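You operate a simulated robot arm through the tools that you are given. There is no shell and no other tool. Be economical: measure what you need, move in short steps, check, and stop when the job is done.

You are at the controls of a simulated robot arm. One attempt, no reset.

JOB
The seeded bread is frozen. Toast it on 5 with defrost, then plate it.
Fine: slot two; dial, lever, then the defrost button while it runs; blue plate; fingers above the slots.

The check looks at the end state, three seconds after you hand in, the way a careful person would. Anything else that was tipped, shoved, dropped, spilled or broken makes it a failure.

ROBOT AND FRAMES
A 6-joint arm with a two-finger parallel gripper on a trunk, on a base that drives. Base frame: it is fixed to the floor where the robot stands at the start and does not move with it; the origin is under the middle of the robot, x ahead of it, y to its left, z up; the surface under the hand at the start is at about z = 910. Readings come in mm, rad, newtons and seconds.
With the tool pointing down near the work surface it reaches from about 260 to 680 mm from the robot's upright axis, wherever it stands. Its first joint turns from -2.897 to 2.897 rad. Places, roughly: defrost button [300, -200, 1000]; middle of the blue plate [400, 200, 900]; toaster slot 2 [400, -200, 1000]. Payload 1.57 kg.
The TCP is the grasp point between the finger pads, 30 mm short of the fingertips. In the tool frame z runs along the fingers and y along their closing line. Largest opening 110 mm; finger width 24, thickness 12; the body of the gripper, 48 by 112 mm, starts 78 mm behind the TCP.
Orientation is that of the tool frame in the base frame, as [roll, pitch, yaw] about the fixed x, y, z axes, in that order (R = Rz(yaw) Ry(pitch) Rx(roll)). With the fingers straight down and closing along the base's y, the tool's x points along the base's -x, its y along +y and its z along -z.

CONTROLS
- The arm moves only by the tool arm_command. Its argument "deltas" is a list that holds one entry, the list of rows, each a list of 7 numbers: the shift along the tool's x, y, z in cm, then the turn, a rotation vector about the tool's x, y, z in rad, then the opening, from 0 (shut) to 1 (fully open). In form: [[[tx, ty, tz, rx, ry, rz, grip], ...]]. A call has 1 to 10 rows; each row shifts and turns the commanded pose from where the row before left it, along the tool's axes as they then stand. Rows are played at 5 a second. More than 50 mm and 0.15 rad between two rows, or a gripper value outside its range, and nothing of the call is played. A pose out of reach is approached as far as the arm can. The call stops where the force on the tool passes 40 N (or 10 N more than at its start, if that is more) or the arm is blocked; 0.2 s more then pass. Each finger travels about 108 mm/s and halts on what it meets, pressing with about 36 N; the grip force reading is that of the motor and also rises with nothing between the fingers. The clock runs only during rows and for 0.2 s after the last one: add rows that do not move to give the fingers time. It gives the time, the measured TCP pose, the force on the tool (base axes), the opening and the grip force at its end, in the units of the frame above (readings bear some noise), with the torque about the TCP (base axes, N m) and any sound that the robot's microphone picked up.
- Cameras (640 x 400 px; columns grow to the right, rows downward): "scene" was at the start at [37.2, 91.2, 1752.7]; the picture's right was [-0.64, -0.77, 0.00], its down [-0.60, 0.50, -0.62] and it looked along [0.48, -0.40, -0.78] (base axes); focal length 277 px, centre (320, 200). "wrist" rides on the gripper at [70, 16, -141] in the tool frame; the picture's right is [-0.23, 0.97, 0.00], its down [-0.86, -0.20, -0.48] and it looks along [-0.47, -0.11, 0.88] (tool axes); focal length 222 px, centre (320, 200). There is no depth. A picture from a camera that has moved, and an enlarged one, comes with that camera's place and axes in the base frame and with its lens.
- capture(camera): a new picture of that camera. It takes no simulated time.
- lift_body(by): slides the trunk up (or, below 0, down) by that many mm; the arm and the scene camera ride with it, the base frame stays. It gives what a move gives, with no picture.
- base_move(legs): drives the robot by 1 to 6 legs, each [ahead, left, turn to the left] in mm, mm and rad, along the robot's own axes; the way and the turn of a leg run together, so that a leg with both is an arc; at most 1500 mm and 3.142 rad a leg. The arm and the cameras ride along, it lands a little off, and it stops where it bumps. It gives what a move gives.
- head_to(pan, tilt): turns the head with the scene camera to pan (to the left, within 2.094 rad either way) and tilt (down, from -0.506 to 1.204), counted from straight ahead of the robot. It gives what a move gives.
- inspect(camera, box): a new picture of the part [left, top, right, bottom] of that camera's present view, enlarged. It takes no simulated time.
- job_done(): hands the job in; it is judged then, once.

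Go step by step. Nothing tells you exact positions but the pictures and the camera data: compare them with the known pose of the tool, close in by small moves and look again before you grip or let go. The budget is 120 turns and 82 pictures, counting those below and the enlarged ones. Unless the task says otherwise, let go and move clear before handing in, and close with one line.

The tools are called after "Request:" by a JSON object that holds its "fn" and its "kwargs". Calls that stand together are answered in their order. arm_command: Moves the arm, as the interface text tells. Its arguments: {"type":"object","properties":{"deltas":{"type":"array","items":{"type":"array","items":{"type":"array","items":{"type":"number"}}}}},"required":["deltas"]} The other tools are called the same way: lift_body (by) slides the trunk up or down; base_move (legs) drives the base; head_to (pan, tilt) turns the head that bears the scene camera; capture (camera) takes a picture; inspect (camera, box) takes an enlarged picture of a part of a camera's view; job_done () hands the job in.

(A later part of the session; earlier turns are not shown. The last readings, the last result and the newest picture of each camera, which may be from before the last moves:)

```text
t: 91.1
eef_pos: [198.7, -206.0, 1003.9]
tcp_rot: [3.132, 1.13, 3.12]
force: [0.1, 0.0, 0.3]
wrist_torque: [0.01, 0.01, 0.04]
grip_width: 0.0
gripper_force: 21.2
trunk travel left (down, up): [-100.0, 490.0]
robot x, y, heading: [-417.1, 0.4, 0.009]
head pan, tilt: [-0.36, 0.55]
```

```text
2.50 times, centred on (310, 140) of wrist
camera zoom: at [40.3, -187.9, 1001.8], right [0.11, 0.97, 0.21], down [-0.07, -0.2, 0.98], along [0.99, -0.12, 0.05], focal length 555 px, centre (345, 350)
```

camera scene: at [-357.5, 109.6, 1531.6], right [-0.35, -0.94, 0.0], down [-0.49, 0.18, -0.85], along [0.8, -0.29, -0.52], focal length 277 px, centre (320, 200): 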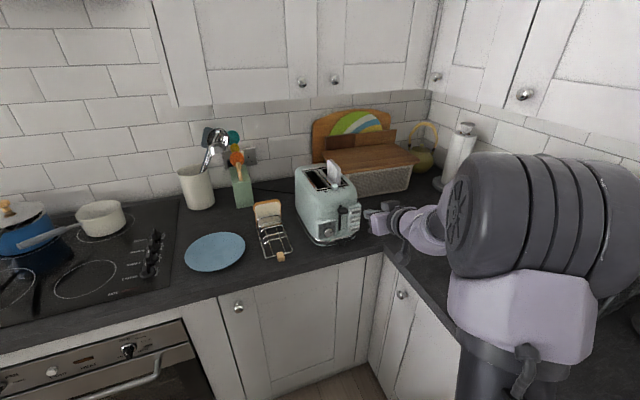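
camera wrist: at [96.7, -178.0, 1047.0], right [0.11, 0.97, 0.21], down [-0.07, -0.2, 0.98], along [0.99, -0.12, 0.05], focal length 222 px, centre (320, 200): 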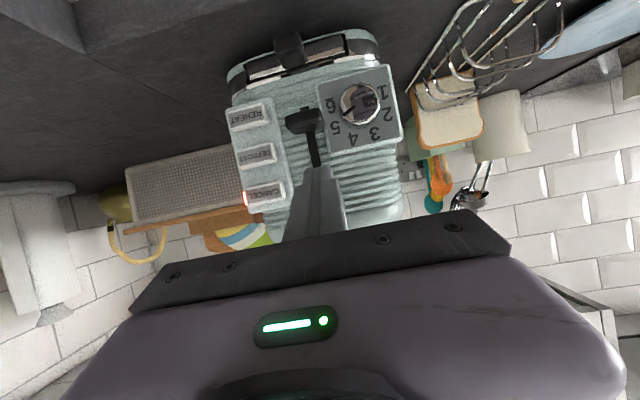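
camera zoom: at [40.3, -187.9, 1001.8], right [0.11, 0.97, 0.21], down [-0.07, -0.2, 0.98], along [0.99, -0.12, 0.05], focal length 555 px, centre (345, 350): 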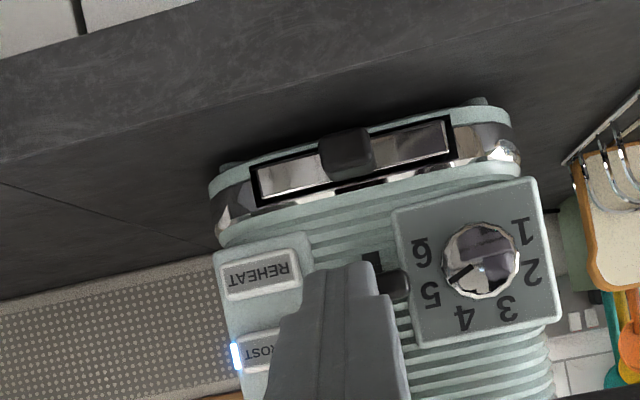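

DEFROST is lit and the dial is at 5. While it toasts, I bring the tool back to vertical and return to the grasping position.

Request:
{"fn": "lift_body", "kwargs": {"by": 250}}

Request:
{"fn": "arm_command", "kwargs": {"deltas": [[[0, 0, 0, 0, 0.14, 0, 0.5], [0, 0, 0, 0, 0.14, 0, 0.5], [0, 0, 0, 0, 0.14, 0, 0.5], [0, 0, 0, 0, 0.14, 0, 0.5], [0, 0, 0, 0, 0.14, 0, 0.5], [0, 0, 0, 0, 0.14, 0, 0.5], [0, 0, 0, 0, 0.14, 0, 0.5], [0, 0, 0, 0, 0.14, 0, 0.5]]]}}

```text
t: 93.7
eef_pos: [197.9, -206.7, 1254.0]
tcp_rot: [3.131, 1.131, 3.117]
force: [0.6, 0.9, -0.3]
wrist_torque: [-0.01, -0.01, -0.02]
grip_width: 0.0
gripper_force: 21.3
trunk travel left (down, up): [-350.0, 240.0]
robot x, y, heading: [-419.9, 1.0, 0.002]
head pan, tilt: [-0.36, 0.55]
```

```text
t: 95.5
eef_pos: [199.9, -206.0, 1254.6]
tcp_rot: [3.138, 0.009, 3.128]
force: [1.2, -0.1, 0.0]
wrist_torque: [0.01, 0.03, -0.02]
grip_width: 54.9
gripper_force: 0.0
trunk travel left (down, up): [-350.0, 240.0]
robot x, y, heading: [-416.3, 1.0, 0.008]
head pan, tilt: [-0.36, 0.55]
```

Request:
{"fn": "arm_command", "kwargs": {"deltas": [[[2.3, -2.6, 0, 0, 0.008, 0, 0.5], [0, 0, 0, 0, 0, 0, 0.5]]]}}

Request:
{"fn": "base_move", "kwargs": {"legs": [[250, 0, 0]]}}

Request:
{"fn": "head_to", "kwargs": {"pan": -0.25, "tilt": 0.8}}

Request:
{"fn": "capture", "kwargs": {"camera": "wrist"}}

```text
t: 96.1
eef_pos: [175.5, -230.6, 1254.6]
tcp_rot: [3.137, 0.001, 3.13]
force: [-0.3, -0.2, 0.3]
wrist_torque: [-0.02, 0.03, 0.01]
grip_width: 55.0
gripper_force: 0.1
trunk travel left (down, up): [-350.0, 240.0]
robot x, y, heading: [-418.6, 1.0, 0.003]
head pan, tilt: [-0.36, 0.55]
```

```text
t: 97.9
eef_pos: [423.5, -231.8, 1253.4]
tcp_rot: [3.136, 0.003, 3.127]
force: [0.3, -0.2, -0.8]
wrist_torque: [-0.03, 0.02, 0.01]
grip_width: 55.0
gripper_force: 0.1
trunk travel left (down, up): [-350.0, 240.0]
robot x, y, heading: [-173.1, 0.5, 0.003]
head pan, tilt: [-0.36, 0.55]
```

```text
t: 98.7
eef_pos: [423.5, -230.7, 1254.0]
tcp_rot: [3.136, 0.004, 3.128]
force: [0.9, 0.5, 0.8]
wrist_torque: [-0.01, 0.02, 0.0]
grip_width: 55.2
gripper_force: 0.0
trunk travel left (down, up): [-350.0, 240.0]
robot x, y, heading: [-168.2, 7.1, 0.004]
head pan, tilt: [-0.25, 0.799]
```

```text
15 pictures are left
camera wrist: at [352.6, -214.4, 1395.7], right [0.24, 0.97, 0.01], down [0.85, -0.21, 0.48], along [0.47, -0.11, -0.88], focal length 222 px, centre (320, 200)
```

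wrist: 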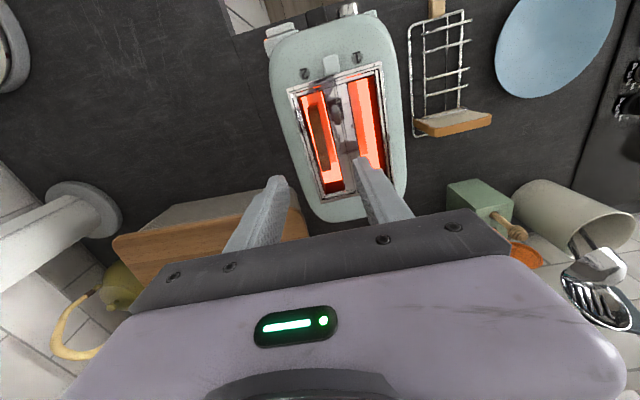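

Toasting: the elements glow and the slice is down in slot 2. I wait here until I hear it pop.

Request:
{"fn": "arm_command", "kwargs": {"deltas": [[[0, 0, 0, 0, 0, 0, 0.5], [0, 0, 0, 0, 0, 0, 0.5], [0, 0, 0, 0, 0, 0, 0.5], [0, 0, 0, 0, 0, 0, 0.5], [0, 0, 0, 0, 0, 0, 0.5], [0, 0, 0, 0, 0, 0, 0.5], [0, 0, 0, 0, 0, 0, 0.5], [0, 0, 0, 0, 0, 0, 0.5], [0, 0, 0, 0, 0, 0, 0.5], [0, 0, 0, 0, 0, 0, 0.5]]]}}

Request:
{"fn": "arm_command", "kwargs": {"deltas": [[[0, 0, 0, 0, 0, 0, 0.5], [0, 0, 0, 0, 0, 0, 0.5], [0, 0, 0, 0, 0, 0, 0.5], [0, 0, 0, 0, 0, 0, 0.5], [0, 0, 0, 0, 0, 0, 0.5], [0, 0, 0, 0, 0, 0, 0.5], [0, 0, 0, 0, 0, 0, 0.5], [0, 0, 0, 0, 0, 0, 0.5], [0, 0, 0, 0, 0, 0, 0.5], [0, 0, 0, 0, 0, 0, 0.5]]]}}

Request:
{"fn": "arm_command", "kwargs": {"deltas": [[[0, 0, 0, 0, 0, 0, 0.5], [0, 0, 0, 0, 0, 0, 0.5], [0, 0, 0, 0, 0, 0, 0.5], [0, 0, 0, 0, 0, 0, 0.5], [0, 0, 0, 0, 0, 0, 0.5], [0, 0, 0, 0, 0, 0, 0.5], [0, 0, 0, 0, 0, 0, 0.5], [0, 0, 0, 0, 0, 0, 0.5], [0, 0, 0, 0, 0, 0, 0.5], [0, 0, 0, 0, 0, 0, 0.5]]]}}

Request:
{"fn": "arm_command", "kwargs": {"deltas": [[[0, 0, 0, 0, 0, 0, 0.5], [0, 0, 0, 0, 0, 0, 0.5], [0, 0, 0, 0, 0, 0, 0.5], [0, 0, 0, 0, 0, 0, 0.5], [0, 0, 0, 0, 0, 0, 0.5], [0, 0, 0, 0, 0, 0, 0.5], [0, 0, 0, 0, 0, 0, 0.5], [0, 0, 0, 0, 0, 0, 0.5], [0, 0, 0, 0, 0, 0, 0.5], [0, 0, 0, 0, 0, 0, 0.5]]]}}

Request:
{"fn": "arm_command", "kwargs": {"deltas": [[[0, 0, 0, 0, 0, 0, 0.5], [0, 0, 0, 0, 0, 0, 0.5], [0, 0, 0, 0, 0, 0, 0.5], [0, 0, 0, 0, 0, 0, 0.5], [0, 0, 0, 0, 0, 0, 0.5], [0, 0, 0, 0, 0, 0, 0.5], [0, 0, 0, 0, 0, 0, 0.5], [0, 0, 0, 0, 0, 0, 0.5], [0, 0, 0, 0, 0, 0, 0.5], [0, 0, 0, 0, 0, 0, 0.5]]]}}

Request:
{"fn": "arm_command", "kwargs": {"deltas": [[[0, 0, 0, 0, 0, 0, 0.5], [0, 0, 0, 0, 0, 0, 0.5], [0, 0, 0, 0, 0, 0, 0.5], [0, 0, 0, 0, 0, 0, 0.5], [0, 0, 0, 0, 0, 0, 0.5], [0, 0, 0, 0, 0, 0, 0.5], [0, 0, 0, 0, 0, 0, 0.5], [0, 0, 0, 0, 0, 0, 0.5], [0, 0, 0, 0, 0, 0, 0.5], [0, 0, 0, 0, 0, 0, 0.5]]]}}

```text
t: 100.9
eef_pos: [422.8, -230.8, 1254.6]
tcp_rot: [3.135, 0.004, 3.128]
force: [0.1, 0.3, -0.7]
wrist_torque: [-0.03, 0.01, 0.01]
grip_width: 55.0
gripper_force: 0.2
trunk travel left (down, up): [-350.0, 240.0]
robot x, y, heading: [-172.7, 5.5, 0.002]
head pan, tilt: [-0.25, 0.799]
```

```text
t: 103.1
eef_pos: [423.6, -231.0, 1253.7]
tcp_rot: [3.137, 0.004, 3.129]
force: [0.3, 0.8, -0.1]
wrist_torque: [0.0, 0.01, 0.0]
grip_width: 54.9
gripper_force: 0.0
trunk travel left (down, up): [-350.0, 240.0]
robot x, y, heading: [-170.0, 0.5, 0.008]
head pan, tilt: [-0.25, 0.799]
```

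```text
t: 105.3
eef_pos: [423.1, -230.0, 1253.8]
tcp_rot: [3.137, 0.004, 3.129]
force: [-0.2, 0.6, 0.3]
wrist_torque: [-0.03, 0.01, -0.02]
grip_width: 55.0
gripper_force: 0.1
trunk travel left (down, up): [-350.0, 240.0]
robot x, y, heading: [-171.8, 1.3, 0.008]
head pan, tilt: [-0.25, 0.799]
```

```text
t: 107.5
eef_pos: [423.2, -230.2, 1254.6]
tcp_rot: [3.138, 0.005, 3.128]
force: [-0.4, 0.8, 0.2]
wrist_torque: [0.02, -0.01, 0.02]
grip_width: 55.0
gripper_force: 0.0
trunk travel left (down, up): [-350.0, 240.0]
robot x, y, heading: [-168.0, 3.7, 0.007]
head pan, tilt: [-0.25, 0.799]
```

```text
t: 109.7
eef_pos: [423.4, -230.5, 1253.4]
tcp_rot: [3.137, 0.004, 3.127]
force: [-0.5, 0.4, -0.8]
wrist_torque: [0.0, -0.01, 0.01]
grip_width: 55.3
gripper_force: 0.1
trunk travel left (down, up): [-350.0, 240.0]
robot x, y, heading: [-171.8, 5.5, 0.011]
head pan, tilt: [-0.25, 0.799]
```

```text
t: 111.9
eef_pos: [423.4, -230.7, 1254.3]
tcp_rot: [3.137, 0.004, 3.129]
force: [0.2, 0.3, -0.2]
wrist_torque: [0.03, 0.04, -0.02]
grip_width: 55.0
gripper_force: 0.0
trunk travel left (down, up): [-350.0, 240.0]
robot x, y, heading: [-169.8, 1.3, 0.006]
head pan, tilt: [-0.25, 0.799]
```

Request:
{"fn": "arm_command", "kwargs": {"deltas": [[[0, 0, 0, 0, 0, 0, 0.5], [0, 0, 0, 0, 0, 0, 0.5], [0, 0, 0, 0, 0, 0, 0.5], [0, 0, 0, 0, 0, 0, 0.5], [0, 0, 0, 0, 0, 0, 0.5], [0, 0, 0, 0, 0, 0, 0.5], [0, 0, 0, 0, 0, 0, 0.5], [0, 0, 0, 0, 0, 0, 0.5], [0, 0, 0, 0, 0, 0, 0.5], [0, 0, 0, 0, 0, 0, 0.5]]]}}

Request:
{"fn": "arm_command", "kwargs": {"deltas": [[[0, 0, 0, 0, 0, 0, 0.5], [0, 0, 0, 0, 0, 0, 0.5], [0, 0, 0, 0, 0, 0, 0.5], [0, 0, 0, 0, 0, 0, 0.5], [0, 0, 0, 0, 0, 0, 0.5], [0, 0, 0, 0, 0, 0, 0.5], [0, 0, 0, 0, 0, 0, 0.5], [0, 0, 0, 0, 0, 0, 0.5], [0, 0, 0, 0, 0, 0, 0.5], [0, 0, 0, 0, 0, 0, 0.5]]]}}

Request:
{"fn": "arm_command", "kwargs": {"deltas": [[[0, 0, 0, 0, 0, 0, 0.5], [0, 0, 0, 0, 0, 0, 0.5], [0, 0, 0, 0, 0, 0, 0.5], [0, 0, 0, 0, 0, 0, 0.5], [0, 0, 0, 0, 0, 0, 0.5], [0, 0, 0, 0, 0, 0, 0.5], [0, 0, 0, 0, 0, 0, 0.5], [0, 0, 0, 0, 0, 0, 0.5], [0, 0, 0, 0, 0, 0, 0.5], [0, 0, 0, 0, 0, 0, 0.5]]]}}

Request:
{"fn": "arm_command", "kwargs": {"deltas": [[[0, 0, 0, 0, 0, 0, 0.5], [0, 0, 0, 0, 0, 0, 0.5], [0, 0, 0, 0, 0, 0, 0.5], [0, 0, 0, 0, 0, 0, 0.5], [0, 0, 0, 0, 0, 0, 0.5], [0, 0, 0, 0, 0, 0, 0.5], [0, 0, 0, 0, 0, 0, 0.5], [0, 0, 0, 0, 0, 0, 0.5], [0, 0, 0, 0, 0, 0, 0.5], [0, 0, 0, 0, 0, 0, 0.5]]]}}

Request:
{"fn": "inspect", "kwargs": {"camera": "wrist", "box": [250, 20, 410, 230]}}

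```text
t: 114.1
eef_pos: [422.8, -230.9, 1253.5]
tcp_rot: [3.137, 0.003, 3.129]
force: [0.2, 0.1, -0.5]
wrist_torque: [0.0, 0.02, -0.02]
grip_width: 54.8
gripper_force: 0.1
trunk travel left (down, up): [-350.0, 240.0]
robot x, y, heading: [-172.0, -0.9, 0.004]
head pan, tilt: [-0.25, 0.799]
```

```text
t: 116.3
eef_pos: [422.9, -231.0, 1254.2]
tcp_rot: [3.136, 0.003, 3.129]
force: [0.6, 0.3, 0.3]
wrist_torque: [0.0, 0.01, 0.04]
grip_width: 55.0
gripper_force: 0.1
trunk travel left (down, up): [-350.0, 240.0]
robot x, y, heading: [-171.5, 2.8, 0.008]
head pan, tilt: [-0.25, 0.799]
```

```text
t: 118.5
eef_pos: [423.8, -230.9, 1254.1]
tcp_rot: [3.137, 0.004, 3.128]
force: [0.5, -0.3, 0.2]
wrist_torque: [0.01, 0.06, 0.01]
grip_width: 55.0
gripper_force: 0.0
trunk travel left (down, up): [-350.0, 240.0]
robot x, y, heading: [-176.1, 3.1, 0.007]
head pan, tilt: [-0.25, 0.799]
```

```text
t: 120.7
eef_pos: [422.6, -230.4, 1254.0]
tcp_rot: [3.136, 0.004, 3.127]
force: [0.2, -0.7, 0.2]
wrist_torque: [0.03, -0.03, 0.0]
grip_width: 54.8
gripper_force: 0.0
trunk travel left (down, up): [-350.0, 240.0]
robot x, y, heading: [-169.9, 5.4, 0.007]
head pan, tilt: [-0.25, 0.799]
```

```text
1.90 times, centred on (330, 125) of wrist
camera zoom: at [352.8, -214.4, 1395.6], right [0.24, 0.97, 0.01], down [0.85, -0.21, 0.48], along [0.47, -0.11, -0.88], focal length 423 px, centre (301, 343)
```

zoom: 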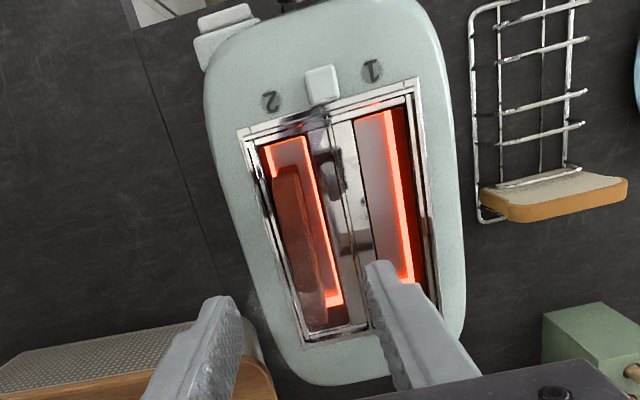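

Still glowing and browning; I keep waiting.

Request:
{"fn": "arm_command", "kwargs": {"deltas": [[[0, 0, 0, 0, 0, 0, 0.5], [0, 0, 0, 0, 0, 0, 0.5], [0, 0, 0, 0, 0, 0, 0.5], [0, 0, 0, 0, 0, 0, 0.5], [0, 0, 0, 0, 0, 0, 0.5], [0, 0, 0, 0, 0, 0, 0.5], [0, 0, 0, 0, 0, 0, 0.5], [0, 0, 0, 0, 0, 0, 0.5], [0, 0, 0, 0, 0, 0, 0.5], [0, 0, 0, 0, 0, 0, 0.5]]]}}

Request:
{"fn": "arm_command", "kwargs": {"deltas": [[[0, 0, 0, 0, 0, 0, 0.5], [0, 0, 0, 0, 0, 0, 0.5], [0, 0, 0, 0, 0, 0, 0.5], [0, 0, 0, 0, 0, 0, 0.5], [0, 0, 0, 0, 0, 0, 0.5], [0, 0, 0, 0, 0, 0, 0.5], [0, 0, 0, 0, 0, 0, 0.5], [0, 0, 0, 0, 0, 0, 0.5], [0, 0, 0, 0, 0, 0, 0.5], [0, 0, 0, 0, 0, 0, 0.5]]]}}

Request:
{"fn": "arm_command", "kwargs": {"deltas": [[[0, 0, 0, 0, 0, 0, 0.5], [0, 0, 0, 0, 0, 0, 0.5], [0, 0, 0, 0, 0, 0, 0.5], [0, 0, 0, 0, 0, 0, 0.5], [0, 0, 0, 0, 0, 0, 0.5], [0, 0, 0, 0, 0, 0, 0.5], [0, 0, 0, 0, 0, 0, 0.5], [0, 0, 0, 0, 0, 0, 0.5], [0, 0, 0, 0, 0, 0, 0.5], [0, 0, 0, 0, 0, 0, 0.5]]]}}

Request:
{"fn": "arm_command", "kwargs": {"deltas": [[[0, 0, 0, 0, 0, 0, 0.5], [0, 0, 0, 0, 0, 0, 0.5], [0, 0, 0, 0, 0, 0, 0.5], [0, 0, 0, 0, 0, 0, 0.5], [0, 0, 0, 0, 0, 0, 0.5], [0, 0, 0, 0, 0, 0, 0.5], [0, 0, 0, 0, 0, 0, 0.5], [0, 0, 0, 0, 0, 0, 0.5], [0, 0, 0, 0, 0, 0, 0.5], [0, 0, 0, 0, 0, 0, 0.5]]]}}

Request:
{"fn": "arm_command", "kwargs": {"deltas": [[[0, 0, 0, 0, 0, 0, 0.5], [0, 0, 0, 0, 0, 0, 0.5], [0, 0, 0, 0, 0, 0, 0.5], [0, 0, 0, 0, 0, 0, 0.5], [0, 0, 0, 0, 0, 0, 0.5], [0, 0, 0, 0, 0, 0, 0.5], [0, 0, 0, 0, 0, 0, 0.5], [0, 0, 0, 0, 0, 0, 0.5], [0, 0, 0, 0, 0, 0, 0.5], [0, 0, 0, 0, 0, 0, 0.5]]]}}

Request:
{"fn": "arm_command", "kwargs": {"deltas": [[[0, 0, 0, 0, 0, 0, 0.5], [0, 0, 0, 0, 0, 0, 0.5], [0, 0, 0, 0, 0, 0, 0.5], [0, 0, 0, 0, 0, 0, 0.5], [0, 0, 0, 0, 0, 0, 0.5], [0, 0, 0, 0, 0, 0, 0.5], [0, 0, 0, 0, 0, 0, 0.5], [0, 0, 0, 0, 0, 0, 0.5], [0, 0, 0, 0, 0, 0, 0.5], [0, 0, 0, 0, 0, 0, 0.5]]]}}

Request:
{"fn": "arm_command", "kwargs": {"deltas": [[[0, 0, 0, 0, 0, 0, 0.5], [0, 0, 0, 0, 0, 0, 0.5], [0, 0, 0, 0, 0, 0, 0.5], [0, 0, 0, 0, 0, 0, 0.5], [0, 0, 0, 0, 0, 0, 0.5], [0, 0, 0, 0, 0, 0, 0.5], [0, 0, 0, 0, 0, 0, 0.5], [0, 0, 0, 0, 0, 0, 0.5], [0, 0, 0, 0, 0, 0, 0.5], [0, 0, 0, 0, 0, 0, 0.5]]]}}

Request:
{"fn": "arm_command", "kwargs": {"deltas": [[[0, 0, 0, 0, 0, 0, 0.5], [0, 0, 0, 0, 0, 0, 0.5], [0, 0, 0, 0, 0, 0, 0.5], [0, 0, 0, 0, 0, 0, 0.5], [0, 0, 0, 0, 0, 0, 0.5], [0, 0, 0, 0, 0, 0, 0.5], [0, 0, 0, 0, 0, 0, 0.5], [0, 0, 0, 0, 0, 0, 0.5], [0, 0, 0, 0, 0, 0, 0.5], [0, 0, 0, 0, 0, 0, 0.5]]]}}

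```text
t: 122.9
eef_pos: [423.4, -231.0, 1253.3]
tcp_rot: [3.136, 0.004, 3.129]
force: [0.1, 0.5, 0.4]
wrist_torque: [-0.01, 0.0, 0.04]
grip_width: 54.9
gripper_force: 0.1
trunk travel left (down, up): [-350.0, 240.0]
robot x, y, heading: [-172.0, -0.7, 0.003]
head pan, tilt: [-0.25, 0.799]
```

```text
t: 125.1
eef_pos: [423.1, -230.0, 1254.0]
tcp_rot: [3.137, 0.003, 3.126]
force: [-0.5, 0.3, 0.0]
wrist_torque: [-0.01, 0.0, -0.03]
grip_width: 54.9
gripper_force: 0.0
trunk travel left (down, up): [-350.0, 240.0]
robot x, y, heading: [-172.2, 1.1, 0.004]
head pan, tilt: [-0.25, 0.799]
```

```text
t: 127.3
eef_pos: [424.3, -229.9, 1253.3]
tcp_rot: [3.136, 0.005, 3.128]
force: [0.6, 0.2, 0.1]
wrist_torque: [0.02, 0.01, -0.02]
grip_width: 54.9
gripper_force: 0.0
trunk travel left (down, up): [-350.0, 240.0]
robot x, y, heading: [-168.4, 4.1, 0.004]
head pan, tilt: [-0.25, 0.799]
```

```text
t: 129.5
eef_pos: [422.9, -229.2, 1253.7]
tcp_rot: [3.136, 0.004, 3.128]
force: [-0.4, 0.1, 1.6]
wrist_torque: [-0.01, -0.01, -0.02]
grip_width: 55.2
gripper_force: 0.1
trunk travel left (down, up): [-350.0, 240.0]
robot x, y, heading: [-171.7, 3.3, 0.003]
head pan, tilt: [-0.25, 0.799]
```

```text
t: 131.7
eef_pos: [423.8, -231.2, 1253.6]
tcp_rot: [3.135, 0.003, 3.127]
force: [0.1, -0.8, 0.5]
wrist_torque: [-0.02, 0.0, -0.01]
grip_width: 54.9
gripper_force: 0.1
trunk travel left (down, up): [-350.0, 240.0]
robot x, y, heading: [-171.3, 1.3, 0.007]
head pan, tilt: [-0.25, 0.799]
```

```text
t: 133.9
eef_pos: [424.0, -229.6, 1254.4]
tcp_rot: [3.135, 0.005, 3.128]
force: [-0.3, 0.3, 0.0]
wrist_torque: [-0.01, 0.01, -0.02]
grip_width: 55.1
gripper_force: 0.0
trunk travel left (down, up): [-350.0, 240.0]
robot x, y, heading: [-170.6, 2.1, 0.004]
head pan, tilt: [-0.25, 0.799]
```

```text
t: 136.1
eef_pos: [423.1, -230.0, 1254.0]
tcp_rot: [3.138, 0.003, 3.128]
force: [0.1, 1.0, 0.3]
wrist_torque: [0.0, 0.01, -0.03]
grip_width: 55.1
gripper_force: 0.0
trunk travel left (down, up): [-350.0, 240.0]
robot x, y, heading: [-170.2, 2.7, 0.006]
head pan, tilt: [-0.25, 0.799]
```

```text
t: 138.3
eef_pos: [423.3, -230.9, 1253.4]
tcp_rot: [3.137, 0.004, 3.127]
force: [-0.1, 0.1, -0.4]
wrist_torque: [0.0, -0.03, -0.01]
grip_width: 55.0
gripper_force: 0.1
trunk travel left (down, up): [-350.0, 240.0]
robot x, y, heading: [-173.7, 0.9, 0.003]
head pan, tilt: [-0.25, 0.799]
```

No pop yet, 51 s into the cycle; waiting on.

Request:
{"fn": "arm_command", "kwargs": {"deltas": [[[0, 0, 0, 0, 0, 0, 0.5], [0, 0, 0, 0, 0, 0, 0.5], [0, 0, 0, 0, 0, 0, 0.5], [0, 0, 0, 0, 0, 0, 0.5], [0, 0, 0, 0, 0, 0, 0.5], [0, 0, 0, 0, 0, 0, 0.5], [0, 0, 0, 0, 0, 0, 0.5], [0, 0, 0, 0, 0, 0, 0.5], [0, 0, 0, 0, 0, 0, 0.5], [0, 0, 0, 0, 0, 0, 0.5]]]}}

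Request:
{"fn": "arm_command", "kwargs": {"deltas": [[[0, 0, 0, 0, 0, 0, 0.5], [0, 0, 0, 0, 0, 0, 0.5], [0, 0, 0, 0, 0, 0, 0.5], [0, 0, 0, 0, 0, 0, 0.5], [0, 0, 0, 0, 0, 0, 0.5], [0, 0, 0, 0, 0, 0, 0.5], [0, 0, 0, 0, 0, 0, 0.5], [0, 0, 0, 0, 0, 0, 0.5], [0, 0, 0, 0, 0, 0, 0.5], [0, 0, 0, 0, 0, 0, 0.5]]]}}

Request:
{"fn": "arm_command", "kwargs": {"deltas": [[[0, 0, 0, 0, 0, 0, 0.5], [0, 0, 0, 0, 0, 0, 0.5], [0, 0, 0, 0, 0, 0, 0.5], [0, 0, 0, 0, 0, 0, 0.5], [0, 0, 0, 0, 0, 0, 0.5], [0, 0, 0, 0, 0, 0, 0.5], [0, 0, 0, 0, 0, 0, 0.5], [0, 0, 0, 0, 0, 0, 0.5], [0, 0, 0, 0, 0, 0, 0.5], [0, 0, 0, 0, 0, 0, 0.5]]]}}

Request:
{"fn": "arm_command", "kwargs": {"deltas": [[[0, 0, 0, 0, 0, 0, 0.5], [0, 0, 0, 0, 0, 0, 0.5], [0, 0, 0, 0, 0, 0, 0.5], [0, 0, 0, 0, 0, 0, 0.5], [0, 0, 0, 0, 0, 0, 0.5], [0, 0, 0, 0, 0, 0, 0.5], [0, 0, 0, 0, 0, 0, 0.5], [0, 0, 0, 0, 0, 0, 0.5], [0, 0, 0, 0, 0, 0, 0.5], [0, 0, 0, 0, 0, 0, 0.5]]]}}

Request:
{"fn": "arm_command", "kwargs": {"deltas": [[[0, 0, 0, 0, 0, 0, 0.5], [0, 0, 0, 0, 0, 0, 0.5], [0, 0, 0, 0, 0, 0, 0.5], [0, 0, 0, 0, 0, 0, 0.5], [0, 0, 0, 0, 0, 0, 0.5], [0, 0, 0, 0, 0, 0, 0.5], [0, 0, 0, 0, 0, 0, 0.5], [0, 0, 0, 0, 0, 0, 0.5], [0, 0, 0, 0, 0, 0, 0.5], [0, 0, 0, 0, 0, 0, 0.5]]]}}

Request:
{"fn": "arm_command", "kwargs": {"deltas": [[[0, 0, 0, 0, 0, 0, 0.5], [0, 0, 0, 0, 0, 0, 0.5], [0, 0, 0, 0, 0, 0, 0.5], [0, 0, 0, 0, 0, 0, 0.5], [0, 0, 0, 0, 0, 0, 0.5], [0, 0, 0, 0, 0, 0, 0.5], [0, 0, 0, 0, 0, 0, 0.5], [0, 0, 0, 0, 0, 0, 0.5], [0, 0, 0, 0, 0, 0, 0.5], [0, 0, 0, 0, 0, 0, 0.5]]]}}

Request:
{"fn": "arm_command", "kwargs": {"deltas": [[[0, 0, 0, 0, 0, 0, 0.5], [0, 0, 0, 0, 0, 0, 0.5], [0, 0, 0, 0, 0, 0, 0.5], [0, 0, 0, 0, 0, 0, 0.5], [0, 0, 0, 0, 0, 0, 0.5], [0, 0, 0, 0, 0, 0, 0.5], [0, 0, 0, 0, 0, 0, 0.5], [0, 0, 0, 0, 0, 0, 0.5], [0, 0, 0, 0, 0, 0, 0.5], [0, 0, 0, 0, 0, 0, 0.5]]]}}

Request:
{"fn": "arm_command", "kwargs": {"deltas": [[[0, 0, 0, 0, 0, 0, 0.5], [0, 0, 0, 0, 0, 0, 0.5], [0, 0, 0, 0, 0, 0, 0.5], [0, 0, 0, 0, 0, 0, 0.5], [0, 0, 0, 0, 0, 0, 0.5], [0, 0, 0, 0, 0, 0, 0.5], [0, 0, 0, 0, 0, 0, 0.5], [0, 0, 0, 0, 0, 0, 0.5], [0, 0, 0, 0, 0, 0, 0.5], [0, 0, 0, 0, 0, 0, 0.5]]]}}

Request:
{"fn": "inspect", "kwargs": {"camera": "wrist", "box": [250, 20, 410, 230]}}

```text
t: 140.5
eef_pos: [423.6, -230.7, 1254.1]
tcp_rot: [3.137, 0.002, 3.129]
force: [0.7, -0.1, -1.2]
wrist_torque: [-0.01, -0.01, -0.02]
grip_width: 55.0
gripper_force: 0.1
trunk travel left (down, up): [-350.0, 240.0]
robot x, y, heading: [-169.7, 3.0, -0.0]
head pan, tilt: [-0.25, 0.799]
```

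```text
t: 142.7
eef_pos: [422.6, -230.4, 1253.5]
tcp_rot: [3.136, 0.003, 3.126]
force: [-0.3, 0.9, -0.4]
wrist_torque: [-0.01, 0.01, 0.0]
grip_width: 54.9
gripper_force: 0.1
trunk travel left (down, up): [-350.0, 240.0]
robot x, y, heading: [-168.2, 4.3, 0.007]
head pan, tilt: [-0.25, 0.799]
```

```text
t: 144.9
eef_pos: [422.7, -229.8, 1253.9]
tcp_rot: [3.136, 0.002, 3.127]
force: [0.3, -0.7, 0.1]
wrist_torque: [0.01, -0.01, 0.01]
grip_width: 54.9
gripper_force: 0.1
trunk travel left (down, up): [-350.0, 240.0]
robot x, y, heading: [-169.6, 3.0, 0.008]
head pan, tilt: [-0.25, 0.799]
```

```text
t: 147.1
eef_pos: [423.6, -230.0, 1253.9]
tcp_rot: [3.137, 0.003, 3.129]
force: [-0.1, 0.3, 0.1]
wrist_torque: [0.0, 0.03, 0.0]
grip_width: 55.0
gripper_force: 0.1
trunk travel left (down, up): [-350.0, 240.0]
robot x, y, heading: [-172.5, 5.2, 0.009]
head pan, tilt: [-0.25, 0.799]
```

```text
t: 149.3
eef_pos: [423.5, -231.4, 1254.4]
tcp_rot: [3.136, 0.004, 3.128]
force: [0.7, 0.1, 0.3]
wrist_torque: [0.04, -0.02, -0.01]
grip_width: 54.9
gripper_force: 0.0
trunk travel left (down, up): [-350.0, 240.0]
robot x, y, heading: [-168.1, 1.1, 0.004]
head pan, tilt: [-0.25, 0.799]
```

```text
t: 151.5
eef_pos: [424.0, -230.4, 1253.7]
tcp_rot: [3.137, 0.003, 3.127]
force: [0.0, 0.5, 0.1]
wrist_torque: [-0.01, 0.03, 0.02]
grip_width: 55.0
gripper_force: 0.2
trunk travel left (down, up): [-350.0, 240.0]
robot x, y, heading: [-168.6, 3.2, 0.01]
head pan, tilt: [-0.25, 0.799]
```

```text
t: 153.7
eef_pos: [423.1, -230.6, 1254.2]
tcp_rot: [3.136, 0.004, 3.127]
force: [1.2, -0.1, 0.5]
wrist_torque: [-0.01, 0.0, 0.03]
grip_width: 55.1
gripper_force: 0.1
trunk travel left (down, up): [-350.0, 240.0]
robot x, y, heading: [-168.4, 2.6, 0.004]
head pan, tilt: [-0.25, 0.799]
```

```text
t: 155.9
eef_pos: [422.9, -230.9, 1254.4]
tcp_rot: [3.136, 0.003, 3.128]
force: [0.1, -0.6, -0.1]
wrist_torque: [0.01, 0.0, -0.01]
grip_width: 55.3
gripper_force: 0.0
trunk travel left (down, up): [-350.0, 240.0]
robot x, y, heading: [-169.9, 2.5, 0.005]
head pan, tilt: [-0.25, 0.799]
```

```text
1.90 times, centred on (330, 125) of wrist
camera zoom: at [352.8, -214.4, 1395.6], right [0.24, 0.97, 0.01], down [0.85, -0.21, 0.48], along [0.47, -0.11, -0.88], focal length 423 px, centre (301, 343)
```

zoom: 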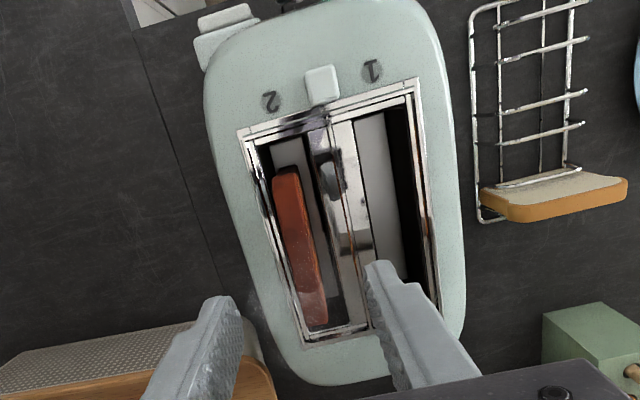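

The elements just went dark but the slice hasn't obviously risen. I'll wait a little and look with the scene camera.

Request:
{"fn": "arm_command", "kwargs": {"deltas": [[[0, 0, 0, 0, 0, 0, 0.5], [0, 0, 0, 0, 0, 0, 0.5], [0, 0, 0, 0, 0, 0, 0.5], [0, 0, 0, 0, 0, 0, 0.5], [0, 0, 0, 0, 0, 0, 0.5], [0, 0, 0, 0, 0, 0, 0.5], [0, 0, 0, 0, 0, 0, 0.5], [0, 0, 0, 0, 0, 0, 0.5], [0, 0, 0, 0, 0, 0, 0.5], [0, 0, 0, 0, 0, 0, 0.5]]]}}

Request:
{"fn": "inspect", "kwargs": {"camera": "scene", "box": [335, 150, 425, 280]}}

```text
t: 158.1
eef_pos: [423.2, -231.1, 1254.3]
tcp_rot: [3.137, 0.003, 3.128]
force: [0.6, -0.8, 0.8]
wrist_torque: [0.01, 0.0, 0.01]
grip_width: 55.0
gripper_force: 0.1
trunk travel left (down, up): [-350.0, 240.0]
robot x, y, heading: [-174.5, 4.0, 0.005]
head pan, tilt: [-0.25, 0.799]
```

```text
3.08 times, centred on (380, 215) of scene
camera zoom: at [-114.7, 122.6, 1760.3], right [-0.24, -0.97, 0.0], down [-0.7, 0.17, -0.7], along [0.68, -0.17, -0.72], focal length 852 px, centre (135, 154)
```

zoom: 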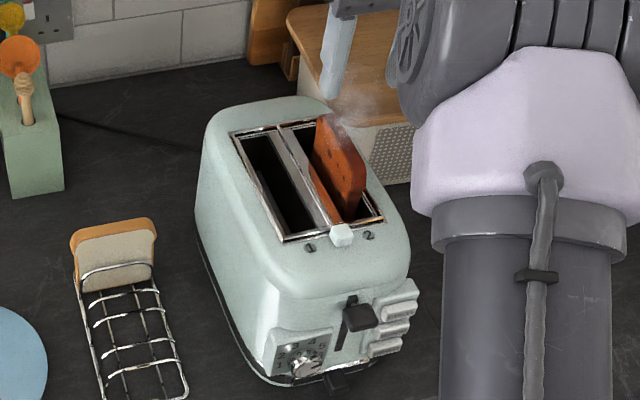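

It has popped: the toast is up and browned in slot 2. I lower open fingers around its top, keeping the tips above the slot rim.

Request:
{"fn": "arm_command", "kwargs": {"deltas": [[[-0.5, -0.2, 4, 0, 0, 0, 0.5], [0, 0, 4, 0, 0, 0, 0.5], [0, 0, 3.6, 0, 0, 0, 0.5], [0, 0, 0, 0, 0, 0, 0.5]]]}}

Request:
{"fn": "capture", "kwargs": {"camera": "wrist"}}

Request:
{"fn": "inspect", "kwargs": {"camera": "scene", "box": [355, 150, 415, 240]}}

```text
t: 159.1
eef_pos: [428.2, -232.0, 1136.7]
tcp_rot: [3.137, 0.004, 3.128]
force: [0.5, 0.2, 0.4]
wrist_torque: [-0.02, -0.01, 0.03]
grip_width: 55.3
gripper_force: 0.1
trunk travel left (down, up): [-350.0, 240.0]
robot x, y, heading: [-169.4, 1.5, 0.005]
head pan, tilt: [-0.25, 0.799]
```

```text
11 pictures are left
camera wrist: at [357.2, -215.8, 1278.7], right [0.24, 0.97, 0.01], down [0.85, -0.21, 0.48], along [0.47, -0.11, -0.88], focal length 222 px, centre (320, 200)
```

wrist: 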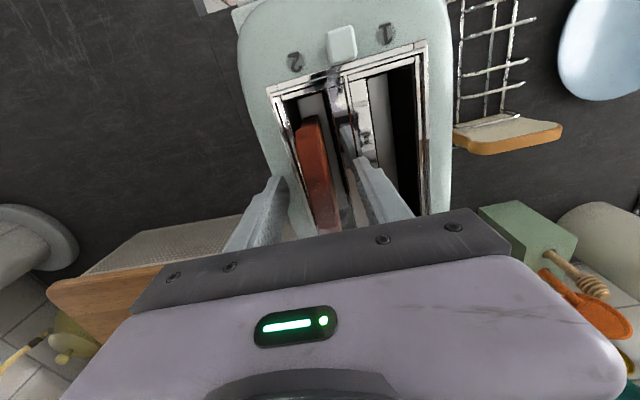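

```text
4.44 times, centred on (385, 195) of scene
camera zoom: at [-115.3, 122.9, 1760.3], right [-0.24, -0.97, 0.0], down [-0.7, 0.17, -0.7], along [0.68, -0.17, -0.72], focal length 1231 px, centre (31, 222)
```

zoom: 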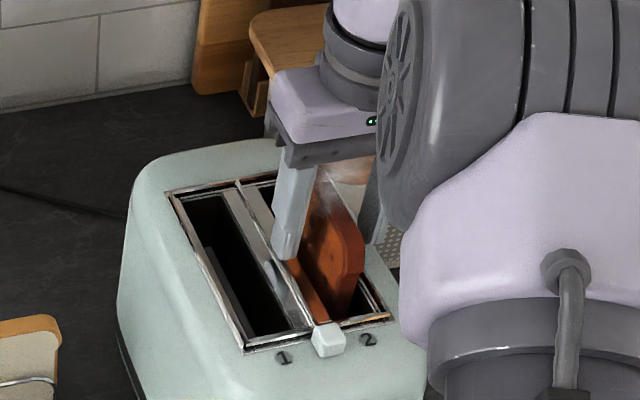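

The toast is between the fingers, tips above the rim. Closing and lifting straight out.

Request:
{"fn": "arm_command", "kwargs": {"deltas": [[[0, 0, 0, 0, 0, 0, 0.3], [0, 0, 0, 0, 0, 0, 0.08], [0, 0, 0, 0, 0, 0, 0.08], [0, 0, 0, 0, 0, 0, 0.08], [0, 0, 0, 0, 0, 0, 0.08]]]}}

Request:
{"fn": "arm_command", "kwargs": {"deltas": [[[0, 0, -1.5, 0, 0, 0, 0.08], [0, 0, -3, 0, 0, 0, 0.08], [0, 0, -3.5, 0, 0, 0, 0.08], [0, 0, -3.5, 0, 0, 0, 0.08]]]}}

Request:
{"fn": "capture", "kwargs": {"camera": "scene"}}

```text
t: 160.3
eef_pos: [427.3, -233.2, 1137.4]
tcp_rot: [3.136, 0.004, 3.128]
force: [-0.7, 0.5, -1.7]
wrist_torque: [0.04, 0.01, 0.0]
grip_width: 13.9
gripper_force: 30.4
trunk travel left (down, up): [-350.0, 240.0]
robot x, y, heading: [-170.3, 1.4, 0.003]
head pan, tilt: [-0.25, 0.799]
```

```text
t: 161.3
eef_pos: [427.4, -232.1, 1253.3]
tcp_rot: [3.137, 0.004, 3.127]
force: [0.2, 0.0, -0.5]
wrist_torque: [0.02, 0.01, 0.02]
grip_width: 14.2
gripper_force: 30.9
trunk travel left (down, up): [-350.0, 240.0]
robot x, y, heading: [-168.5, 3.7, 0.006]
head pan, tilt: [-0.25, 0.799]
```

```text
9 pictures are left
camera scene: at [-115.0, 122.8, 1760.3], right [-0.24, -0.97, 0.0], down [-0.7, 0.17, -0.7], along [0.68, -0.17, -0.72], focal length 277 px, centre (320, 200)
```

scene: 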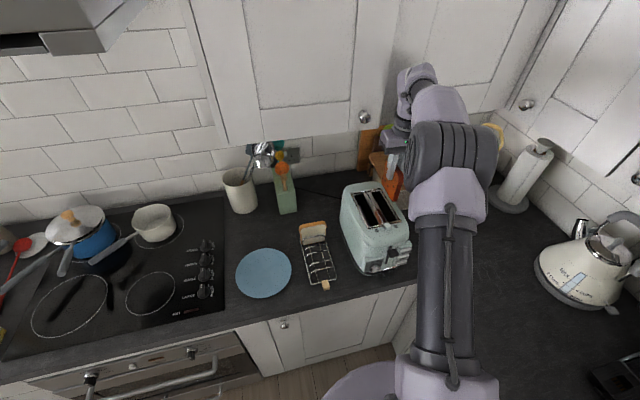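

The toast is out, held firmly. The plate centre is near (390, 195). I'll back the base up 100 mm, carry the toast over to the plate high up, and turn it so that it can be laid down leaning toward the robot.

Request:
{"fn": "base_move", "kwargs": {"legs": [[-100, 0, 0]]}}

Request:
{"fn": "arm_command", "kwargs": {"deltas": [[[0, 4.7, 0, 0, 0, 0, 0.08], [0, 4.7, 0, 0, 0, 0, 0.08], [0, 4.7, 0, 0, 0, 0, 0.08], [0, 4.7, 0, 0, 0, 0, 0.08], [0, 4.7, 0, 0, 0, 0, 0.08], [0, 4.7, 0, 0, 0, 0, 0.08], [0, 4.7, 0, 0, 0, 0, 0.08], [0, 4.7, 0, 0, 0, 0, 0.08], [0, 4.7, 0, 0, 0, 0, 0.08]]]}}

```text
t: 162.4
eef_pos: [328.1, -233.8, 1253.4]
tcp_rot: [3.138, 0.003, 3.128]
force: [0.5, -0.3, 0.5]
wrist_torque: [0.0, -0.05, -0.01]
grip_width: 14.4
gripper_force: 30.7
trunk travel left (down, up): [-350.0, 240.0]
robot x, y, heading: [-270.8, 5.4, 0.006]
head pan, tilt: [-0.25, 0.799]
```

```text
t: 164.4
eef_pos: [334.4, 189.9, 1253.4]
tcp_rot: [3.137, 0.004, 3.127]
force: [0.4, 0.9, -0.2]
wrist_torque: [-0.03, 0.08, 0.04]
grip_width: 13.8
gripper_force: 31.0
trunk travel left (down, up): [-350.0, 240.0]
robot x, y, heading: [-269.4, 2.1, 0.003]
head pan, tilt: [-0.25, 0.799]
```

Over the plate side. Now rotating the tool 90° about its axis.

Request:
{"fn": "arm_command", "kwargs": {"deltas": [[[0, 0, 0, 0, 0, 0.15, 0.08], [0, 0, 0, 0, 0, 0.15, 0.08], [0, 0, 0, 0, 0, 0.15, 0.08], [0, 0, 0, 0, 0, 0.15, 0.08], [0, 0, 0, 0, 0, 0.15, 0.08], [0, 0, 0, 0, 0, 0.15, 0.08], [0, 0, 0, 0, 0, 0.15, 0.08], [0, 0, 0, 0, 0, 0.15, 0.08], [0, 0, 0, 0, 0, 0.15, 0.08], [0, 0, 0, 0, 0, 0.15, 0.08]]]}}

Request:
{"fn": "arm_command", "kwargs": {"deltas": [[[0, 0, 0, 0, 0, 0.056, 0.08], [0, 0, 0, -0.13, 0, 0, 0.08], [0, 0, 0, -0.13, 0, 0, 0.08], [0, 0, 0, -0.13, 0, 0, 0.08], [0, 0, 0, -0.13, 0, 0, 0.08]]]}}

```text
t: 166.6
eef_pos: [334.4, 189.3, 1255.1]
tcp_rot: [3.136, -0.006, 1.626]
force: [-0.2, 0.6, 0.1]
wrist_torque: [-0.01, 0.02, 0.0]
grip_width: 14.4
gripper_force: 30.3
trunk travel left (down, up): [-350.0, 240.0]
robot x, y, heading: [-270.0, 3.1, 0.005]
head pan, tilt: [-0.25, 0.799]
```

```text
t: 167.8
eef_pos: [333.7, 189.9, 1253.6]
tcp_rot: [2.616, -0.006, 1.572]
force: [-0.9, -1.2, -0.5]
wrist_torque: [0.02, 0.02, 0.02]
grip_width: 14.1
gripper_force: 30.4
trunk travel left (down, up): [-350.0, 240.0]
robot x, y, heading: [-270.3, 2.9, 0.006]
head pan, tilt: [-0.25, 0.799]
```

The toast's lower edge is swinging forward as intended. A bit more tilt, to about 0.9 rad.

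Request:
{"fn": "arm_command", "kwargs": {"deltas": [[[0, 0, 0, -0.125, 0, 0, 0.08], [0, 0, 0, -0.125, 0, 0, 0.08], [0, 0, 0, -0.125, 0, 0, 0.08], [0, 0, 0, -0.125, 0, 0, 0.08]]]}}

Request:
{"fn": "capture", "kwargs": {"camera": "scene"}}

```text
t: 168.8
eef_pos: [346.2, 192.5, 1270.3]
tcp_rot: [2.379, -0.005, 1.573]
force: [-0.3, -0.1, -0.2]
wrist_torque: [0.0, -0.03, 0.0]
grip_width: 13.9
gripper_force: 30.6
out of reach, approached as far as the arm can: row 2, 3, 4
trunk travel left (down, up): [-350.0, 240.0]
robot x, y, heading: [-270.2, 6.0, 0.005]
head pan, tilt: [-0.25, 0.799]
```

```text
8 pictures are left
camera scene: at [-213.9, 122.1, 1760.3], right [-0.24, -0.97, 0.0], down [-0.7, 0.17, -0.7], along [0.68, -0.17, -0.72], focal length 277 px, centre (320, 200)
```

scene: 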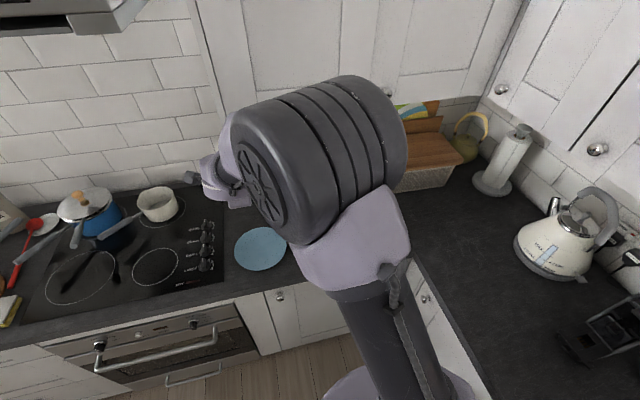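

Tilt stops at 0.76 rad here; more extension should allow more. I back the base 70 mm and extend the arm by about the same.

Request:
{"fn": "base_move", "kwargs": {"legs": [[-80, 0, 0]]}}

Request:
{"fn": "arm_command", "kwargs": {"deltas": [[[0, 3.3, 3.2, 0, 0, 0, 0.08], [0, 3.3, 3.2, 0, 0, 0, 0.08], [0, 0, 0, -0.1, 0, 0, 0.08], [0, 0, 0, -0.1, 0, 0, 0.08]]]}}

```text
t: 169.9
eef_pos: [265.0, 191.5, 1271.1]
tcp_rot: [2.381, -0.003, 1.571]
force: [-0.4, 0.2, 0.0]
wrist_torque: [-0.01, 0.05, 0.0]
grip_width: 14.2
gripper_force: 30.8
trunk travel left (down, up): [-350.0, 240.0]
robot x, y, heading: [-354.7, -0.9, 0.004]
head pan, tilt: [-0.25, 0.799]
```

```text
t: 170.9
eef_pos: [371.9, 195.0, 1279.5]
tcp_rot: [2.241, -0.001, 1.574]
force: [0.0, -0.4, -0.6]
wrist_torque: [-0.02, 0.0, 0.01]
grip_width: 13.8
gripper_force: 30.6
out of reach, approached as far as the arm can: row 4
trunk travel left (down, up): [-350.0, 240.0]
robot x, y, heading: [-350.6, 1.2, 0.006]
head pan, tilt: [-0.25, 0.799]
```

Tilt is now 0.9 rad. I shift back 17 mm so the toast will land centred, lower the trunk most of the way and check.

Request:
{"fn": "base_move", "kwargs": {"legs": [[-17, 0, 0]]}}

Request:
{"fn": "lift_body", "kwargs": {"by": -255}}

Request:
{"fn": "head_to", "kwargs": {"pan": 0.1, "tilt": 0.6}}

Request:
{"fn": "capture", "kwargs": {"camera": "scene"}}

Request:
{"fn": "capture", "kwargs": {"camera": "wrist"}}

```text
t: 171.7
eef_pos: [352.7, 195.1, 1280.3]
tcp_rot: [2.241, 0.0, 1.574]
force: [0.2, 0.2, 0.2]
wrist_torque: [0.02, 0.02, 0.02]
grip_width: 14.3
gripper_force: 31.0
trunk travel left (down, up): [-350.0, 240.0]
robot x, y, heading: [-367.4, 0.1, -0.002]
head pan, tilt: [-0.25, 0.799]
```

```text
t: 174.3
eef_pos: [354.5, 195.5, 1025.2]
tcp_rot: [2.24, 0.0, 1.575]
force: [-0.1, -0.5, 0.0]
wrist_torque: [0.01, 0.01, 0.0]
grip_width: 14.1
gripper_force: 31.1
trunk travel left (down, up): [-95.0, 495.0]
robot x, y, heading: [-362.7, -0.1, 0.005]
head pan, tilt: [-0.25, 0.799]
```

```text
t: 175.1
eef_pos: [352.8, 194.8, 1025.1]
tcp_rot: [2.239, 0.002, 1.575]
force: [-0.8, 0.0, -0.8]
wrist_torque: [-0.02, 0.0, 0.02]
grip_width: 14.3
gripper_force: 31.0
trunk travel left (down, up): [-95.0, 495.0]
robot x, y, heading: [-367.2, 2.8, 0.006]
head pan, tilt: [0.099, 0.6]
```

```text
7 pictures are left
camera scene: at [-300.8, 150.3, 1522.1], right [0.1, -0.99, 0.0], down [-0.56, -0.06, -0.82], along [0.82, 0.09, -0.57], focal length 277 px, centre (320, 200)
```

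scene: 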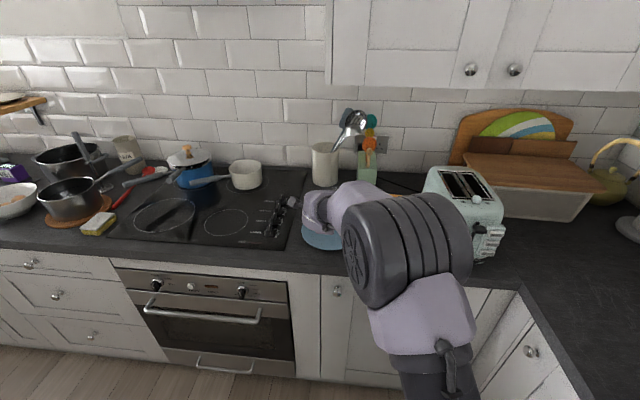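

```text
6 pictures are left
camera wrist: at [252.2, 264.0, 1126.2], right [0.61, -0.23, 0.76], down [-0.5, -0.86, 0.14], along [0.62, -0.46, -0.63], focal length 222 px, centre (320, 200)
```

wrist: 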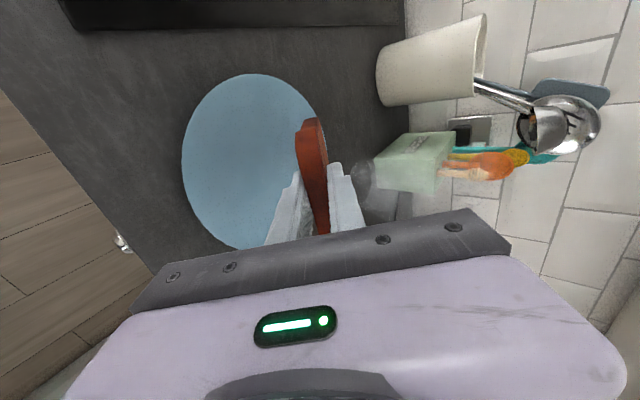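

The toast's lower edge is over the far part of the plate, and it is aligned in y. I lower the last stretch in small steps with the trunk, watching the force.

Request:
{"fn": "lift_body", "kwargs": {"by": -22}}

Request:
{"fn": "lift_body", "kwargs": {"by": -6}}

Request:
{"fn": "inspect", "kwargs": {"camera": "wrist", "box": [170, 60, 390, 250]}}

```text
t: 175.8
eef_pos: [352.3, 195.5, 1003.2]
tcp_rot: [2.242, -0.001, 1.574]
force: [0.5, 0.0, -0.2]
wrist_torque: [0.03, 0.02, -0.02]
grip_width: 13.9
gripper_force: 30.1
trunk travel left (down, up): [-73.0, 517.0]
robot x, y, heading: [-366.1, -1.1, 0.005]
head pan, tilt: [0.099, 0.6]
```

```text
t: 176.4
eef_pos: [352.6, 193.1, 998.0]
tcp_rot: [2.243, 0.001, 1.574]
force: [0.1, 0.0, -0.9]
wrist_torque: [-0.02, 0.0, -0.01]
grip_width: 14.2
gripper_force: 29.9
trunk travel left (down, up): [-67.0, 523.0]
robot x, y, heading: [-368.2, 2.7, 0.006]
head pan, tilt: [0.099, 0.6]
```

```text
2.11 times, centred on (280, 155) of wrist
camera zoom: at [252.1, 264.0, 1098.2], right [0.61, -0.23, 0.76], down [-0.5, -0.86, 0.14], along [0.62, -0.46, -0.63], focal length 468 px, centre (404, 295)
```

zoom: 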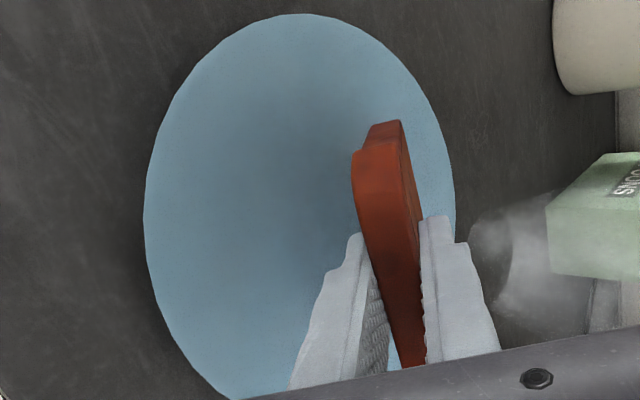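

Geometry matches my estimate; the lower edge should be about 1 cm above the plate. Continuing down.

Request:
{"fn": "lift_body", "kwargs": {"by": -6}}

Request:
{"fn": "lift_body", "kwargs": {"by": -4}}

Request:
{"fn": "lift_body", "kwargs": {"by": -4}}

```text
t: 176.9
eef_pos: [352.6, 194.5, 990.7]
tcp_rot: [2.241, 0.0, 1.574]
force: [0.0, -0.4, -0.9]
wrist_torque: [0.02, 0.03, 0.0]
grip_width: 14.1
gripper_force: 30.9
trunk travel left (down, up): [-61.0, 529.0]
robot x, y, heading: [-367.0, 2.2, 0.0]
head pan, tilt: [0.099, 0.6]
```

```text
t: 177.4
eef_pos: [353.0, 194.7, 986.3]
tcp_rot: [2.243, -0.003, 1.574]
force: [-0.6, 1.2, -0.9]
wrist_torque: [0.01, 0.03, 0.02]
grip_width: 14.1
gripper_force: 30.0
trunk travel left (down, up): [-57.0, 533.0]
robot x, y, heading: [-369.6, 2.9, 0.005]
head pan, tilt: [0.099, 0.6]
```

```text
t: 178.0
eef_pos: [354.1, 194.0, 982.9]
tcp_rot: [2.241, 0.0, 1.574]
force: [0.8, -0.2, -1.6]
wrist_torque: [-0.01, 0.0, 0.02]
grip_width: 14.0
gripper_force: 30.4
trunk travel left (down, up): [-53.0, 537.0]
robot x, y, heading: [-368.1, -0.8, 0.008]
head pan, tilt: [0.099, 0.6]
```

Request:
{"fn": "lift_body", "kwargs": {"by": -4}}

Request:
{"fn": "lift_body", "kwargs": {"by": -3}}

Request:
{"fn": "inspect", "kwargs": {"camera": "wrist", "box": [170, 60, 390, 250]}}

```text
t: 178.5
eef_pos: [352.6, 195.4, 980.6]
tcp_rot: [2.237, -0.001, 1.573]
force: [-1.9, 0.5, 9.2]
wrist_torque: [-0.5, -0.55, 0.01]
grip_width: 14.3
gripper_force: 30.4
trunk travel left (down, up): [-49.0, 541.0]
robot x, y, heading: [-363.3, 2.4, 0.007]
head pan, tilt: [0.099, 0.6]
```

```text
t: 179.0
eef_pos: [352.3, 195.2, 979.2]
tcp_rot: [2.236, -0.001, 1.573]
force: [-2.3, 3.7, 20.2]
wrist_torque: [-0.46, -1.35, 0.13]
grip_width: 14.5
gripper_force: 30.6
trunk travel left (down, up): [-46.0, 544.0]
robot x, y, heading: [-367.0, 3.8, 0.001]
head pan, tilt: [0.099, 0.6]
```

```text
2.11 times, centred on (280, 155) of wrist
camera zoom: at [250.1, 264.4, 1080.1], right [0.6, -0.23, 0.77], down [-0.5, -0.86, 0.14], along [0.63, -0.46, -0.63], focal length 468 px, centre (404, 295)
```

zoom: 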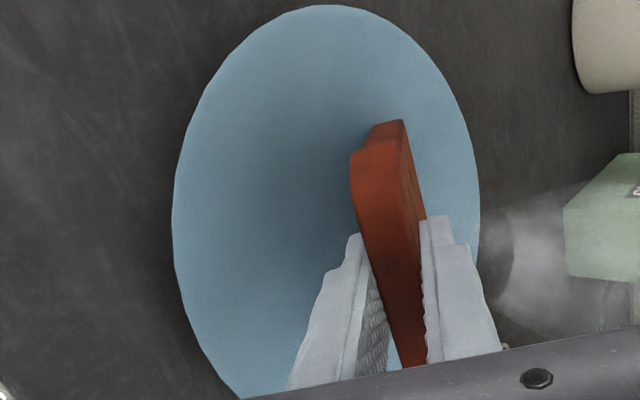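

The lower edge is resting on the plate (20 N). I ease the pressure and open the fingers gently so the toast settles onto the lower finger.

Request:
{"fn": "lift_body", "kwargs": {"by": 3}}

Request:
{"fn": "arm_command", "kwargs": {"deltas": [[[0, 0, 0, 0, 0, 0, 0.2], [0, 0, 0, 0, 0, 0, 0.25], [0, 0, 0, 0, 0, 0, 0.3], [0, 0, 0, 0, 0, 0, 0.36], [0, 0, 0, 0, 0, 0, 0.42], [0, 0, 0, 0, 0, 0, 0.42]]]}}

Request:
{"fn": "inspect", "kwargs": {"camera": "wrist", "box": [170, 60, 390, 250]}}

```text
t: 179.5
eef_pos: [352.6, 195.6, 979.5]
tcp_rot: [2.241, 0.0, 1.574]
force: [-0.2, 4.8, 13.9]
wrist_torque: [-0.31, -0.96, 0.29]
grip_width: 14.7
gripper_force: 30.7
trunk travel left (down, up): [-49.0, 541.0]
robot x, y, heading: [-366.7, 3.5, 0.005]
head pan, tilt: [0.099, 0.6]
```

```text
t: 180.9
eef_pos: [353.0, 193.9, 980.7]
tcp_rot: [2.242, -0.001, 1.576]
force: [-0.3, -0.2, 0.9]
wrist_torque: [0.02, -0.02, -0.01]
grip_width: 46.1
gripper_force: 0.1
trunk travel left (down, up): [-49.0, 541.0]
robot x, y, heading: [-367.4, 2.2, 0.008]
head pan, tilt: [0.099, 0.6]
```

```text
2.11 times, centred on (280, 155) of wrist
camera zoom: at [252.1, 264.0, 1080.2], right [0.61, -0.23, 0.76], down [-0.5, -0.86, 0.14], along [0.62, -0.46, -0.63], focal length 468 px, centre (404, 295)
```

zoom: 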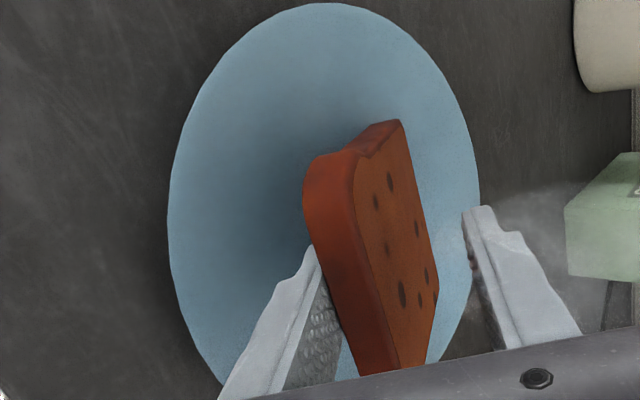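

The toast leans on the lower finger with its edge on the plate (seeds visible). I back the base out in small legs so the finger slides from under it.

Request:
{"fn": "base_move", "kwargs": {"legs": [[-12, 0, 0], [-12, 0, 0], [-12, 0, 0], [-12, 0, 0], [-15, 0, 0]]}}

Request:
{"fn": "capture", "kwargs": {"camera": "wrist"}}

```text
t: 183.1
eef_pos: [291.2, 195.0, 979.6]
tcp_rot: [2.241, -0.001, 1.572]
force: [-0.8, 0.4, 0.4]
wrist_torque: [0.03, -0.02, 0.01]
grip_width: 46.3
gripper_force: 0.0
trunk travel left (down, up): [-49.0, 541.0]
robot x, y, heading: [-432.7, 1.3, 0.002]
head pan, tilt: [0.099, 0.6]
```

```text
2 pictures are left
camera wrist: at [189.1, 263.5, 1080.6], right [0.61, -0.23, 0.76], down [-0.5, -0.86, 0.14], along [0.62, -0.46, -0.63], focal length 222 px, centre (320, 200)
```

wrist: 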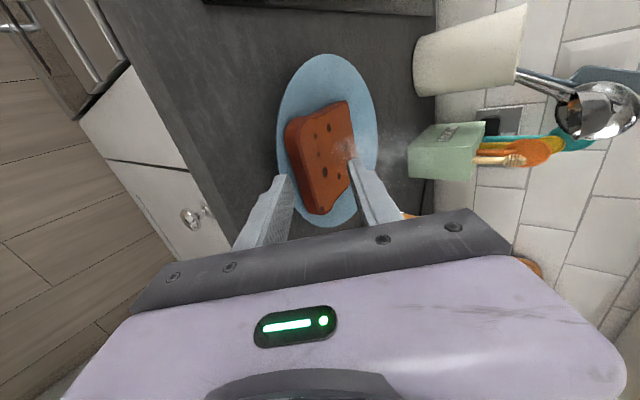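

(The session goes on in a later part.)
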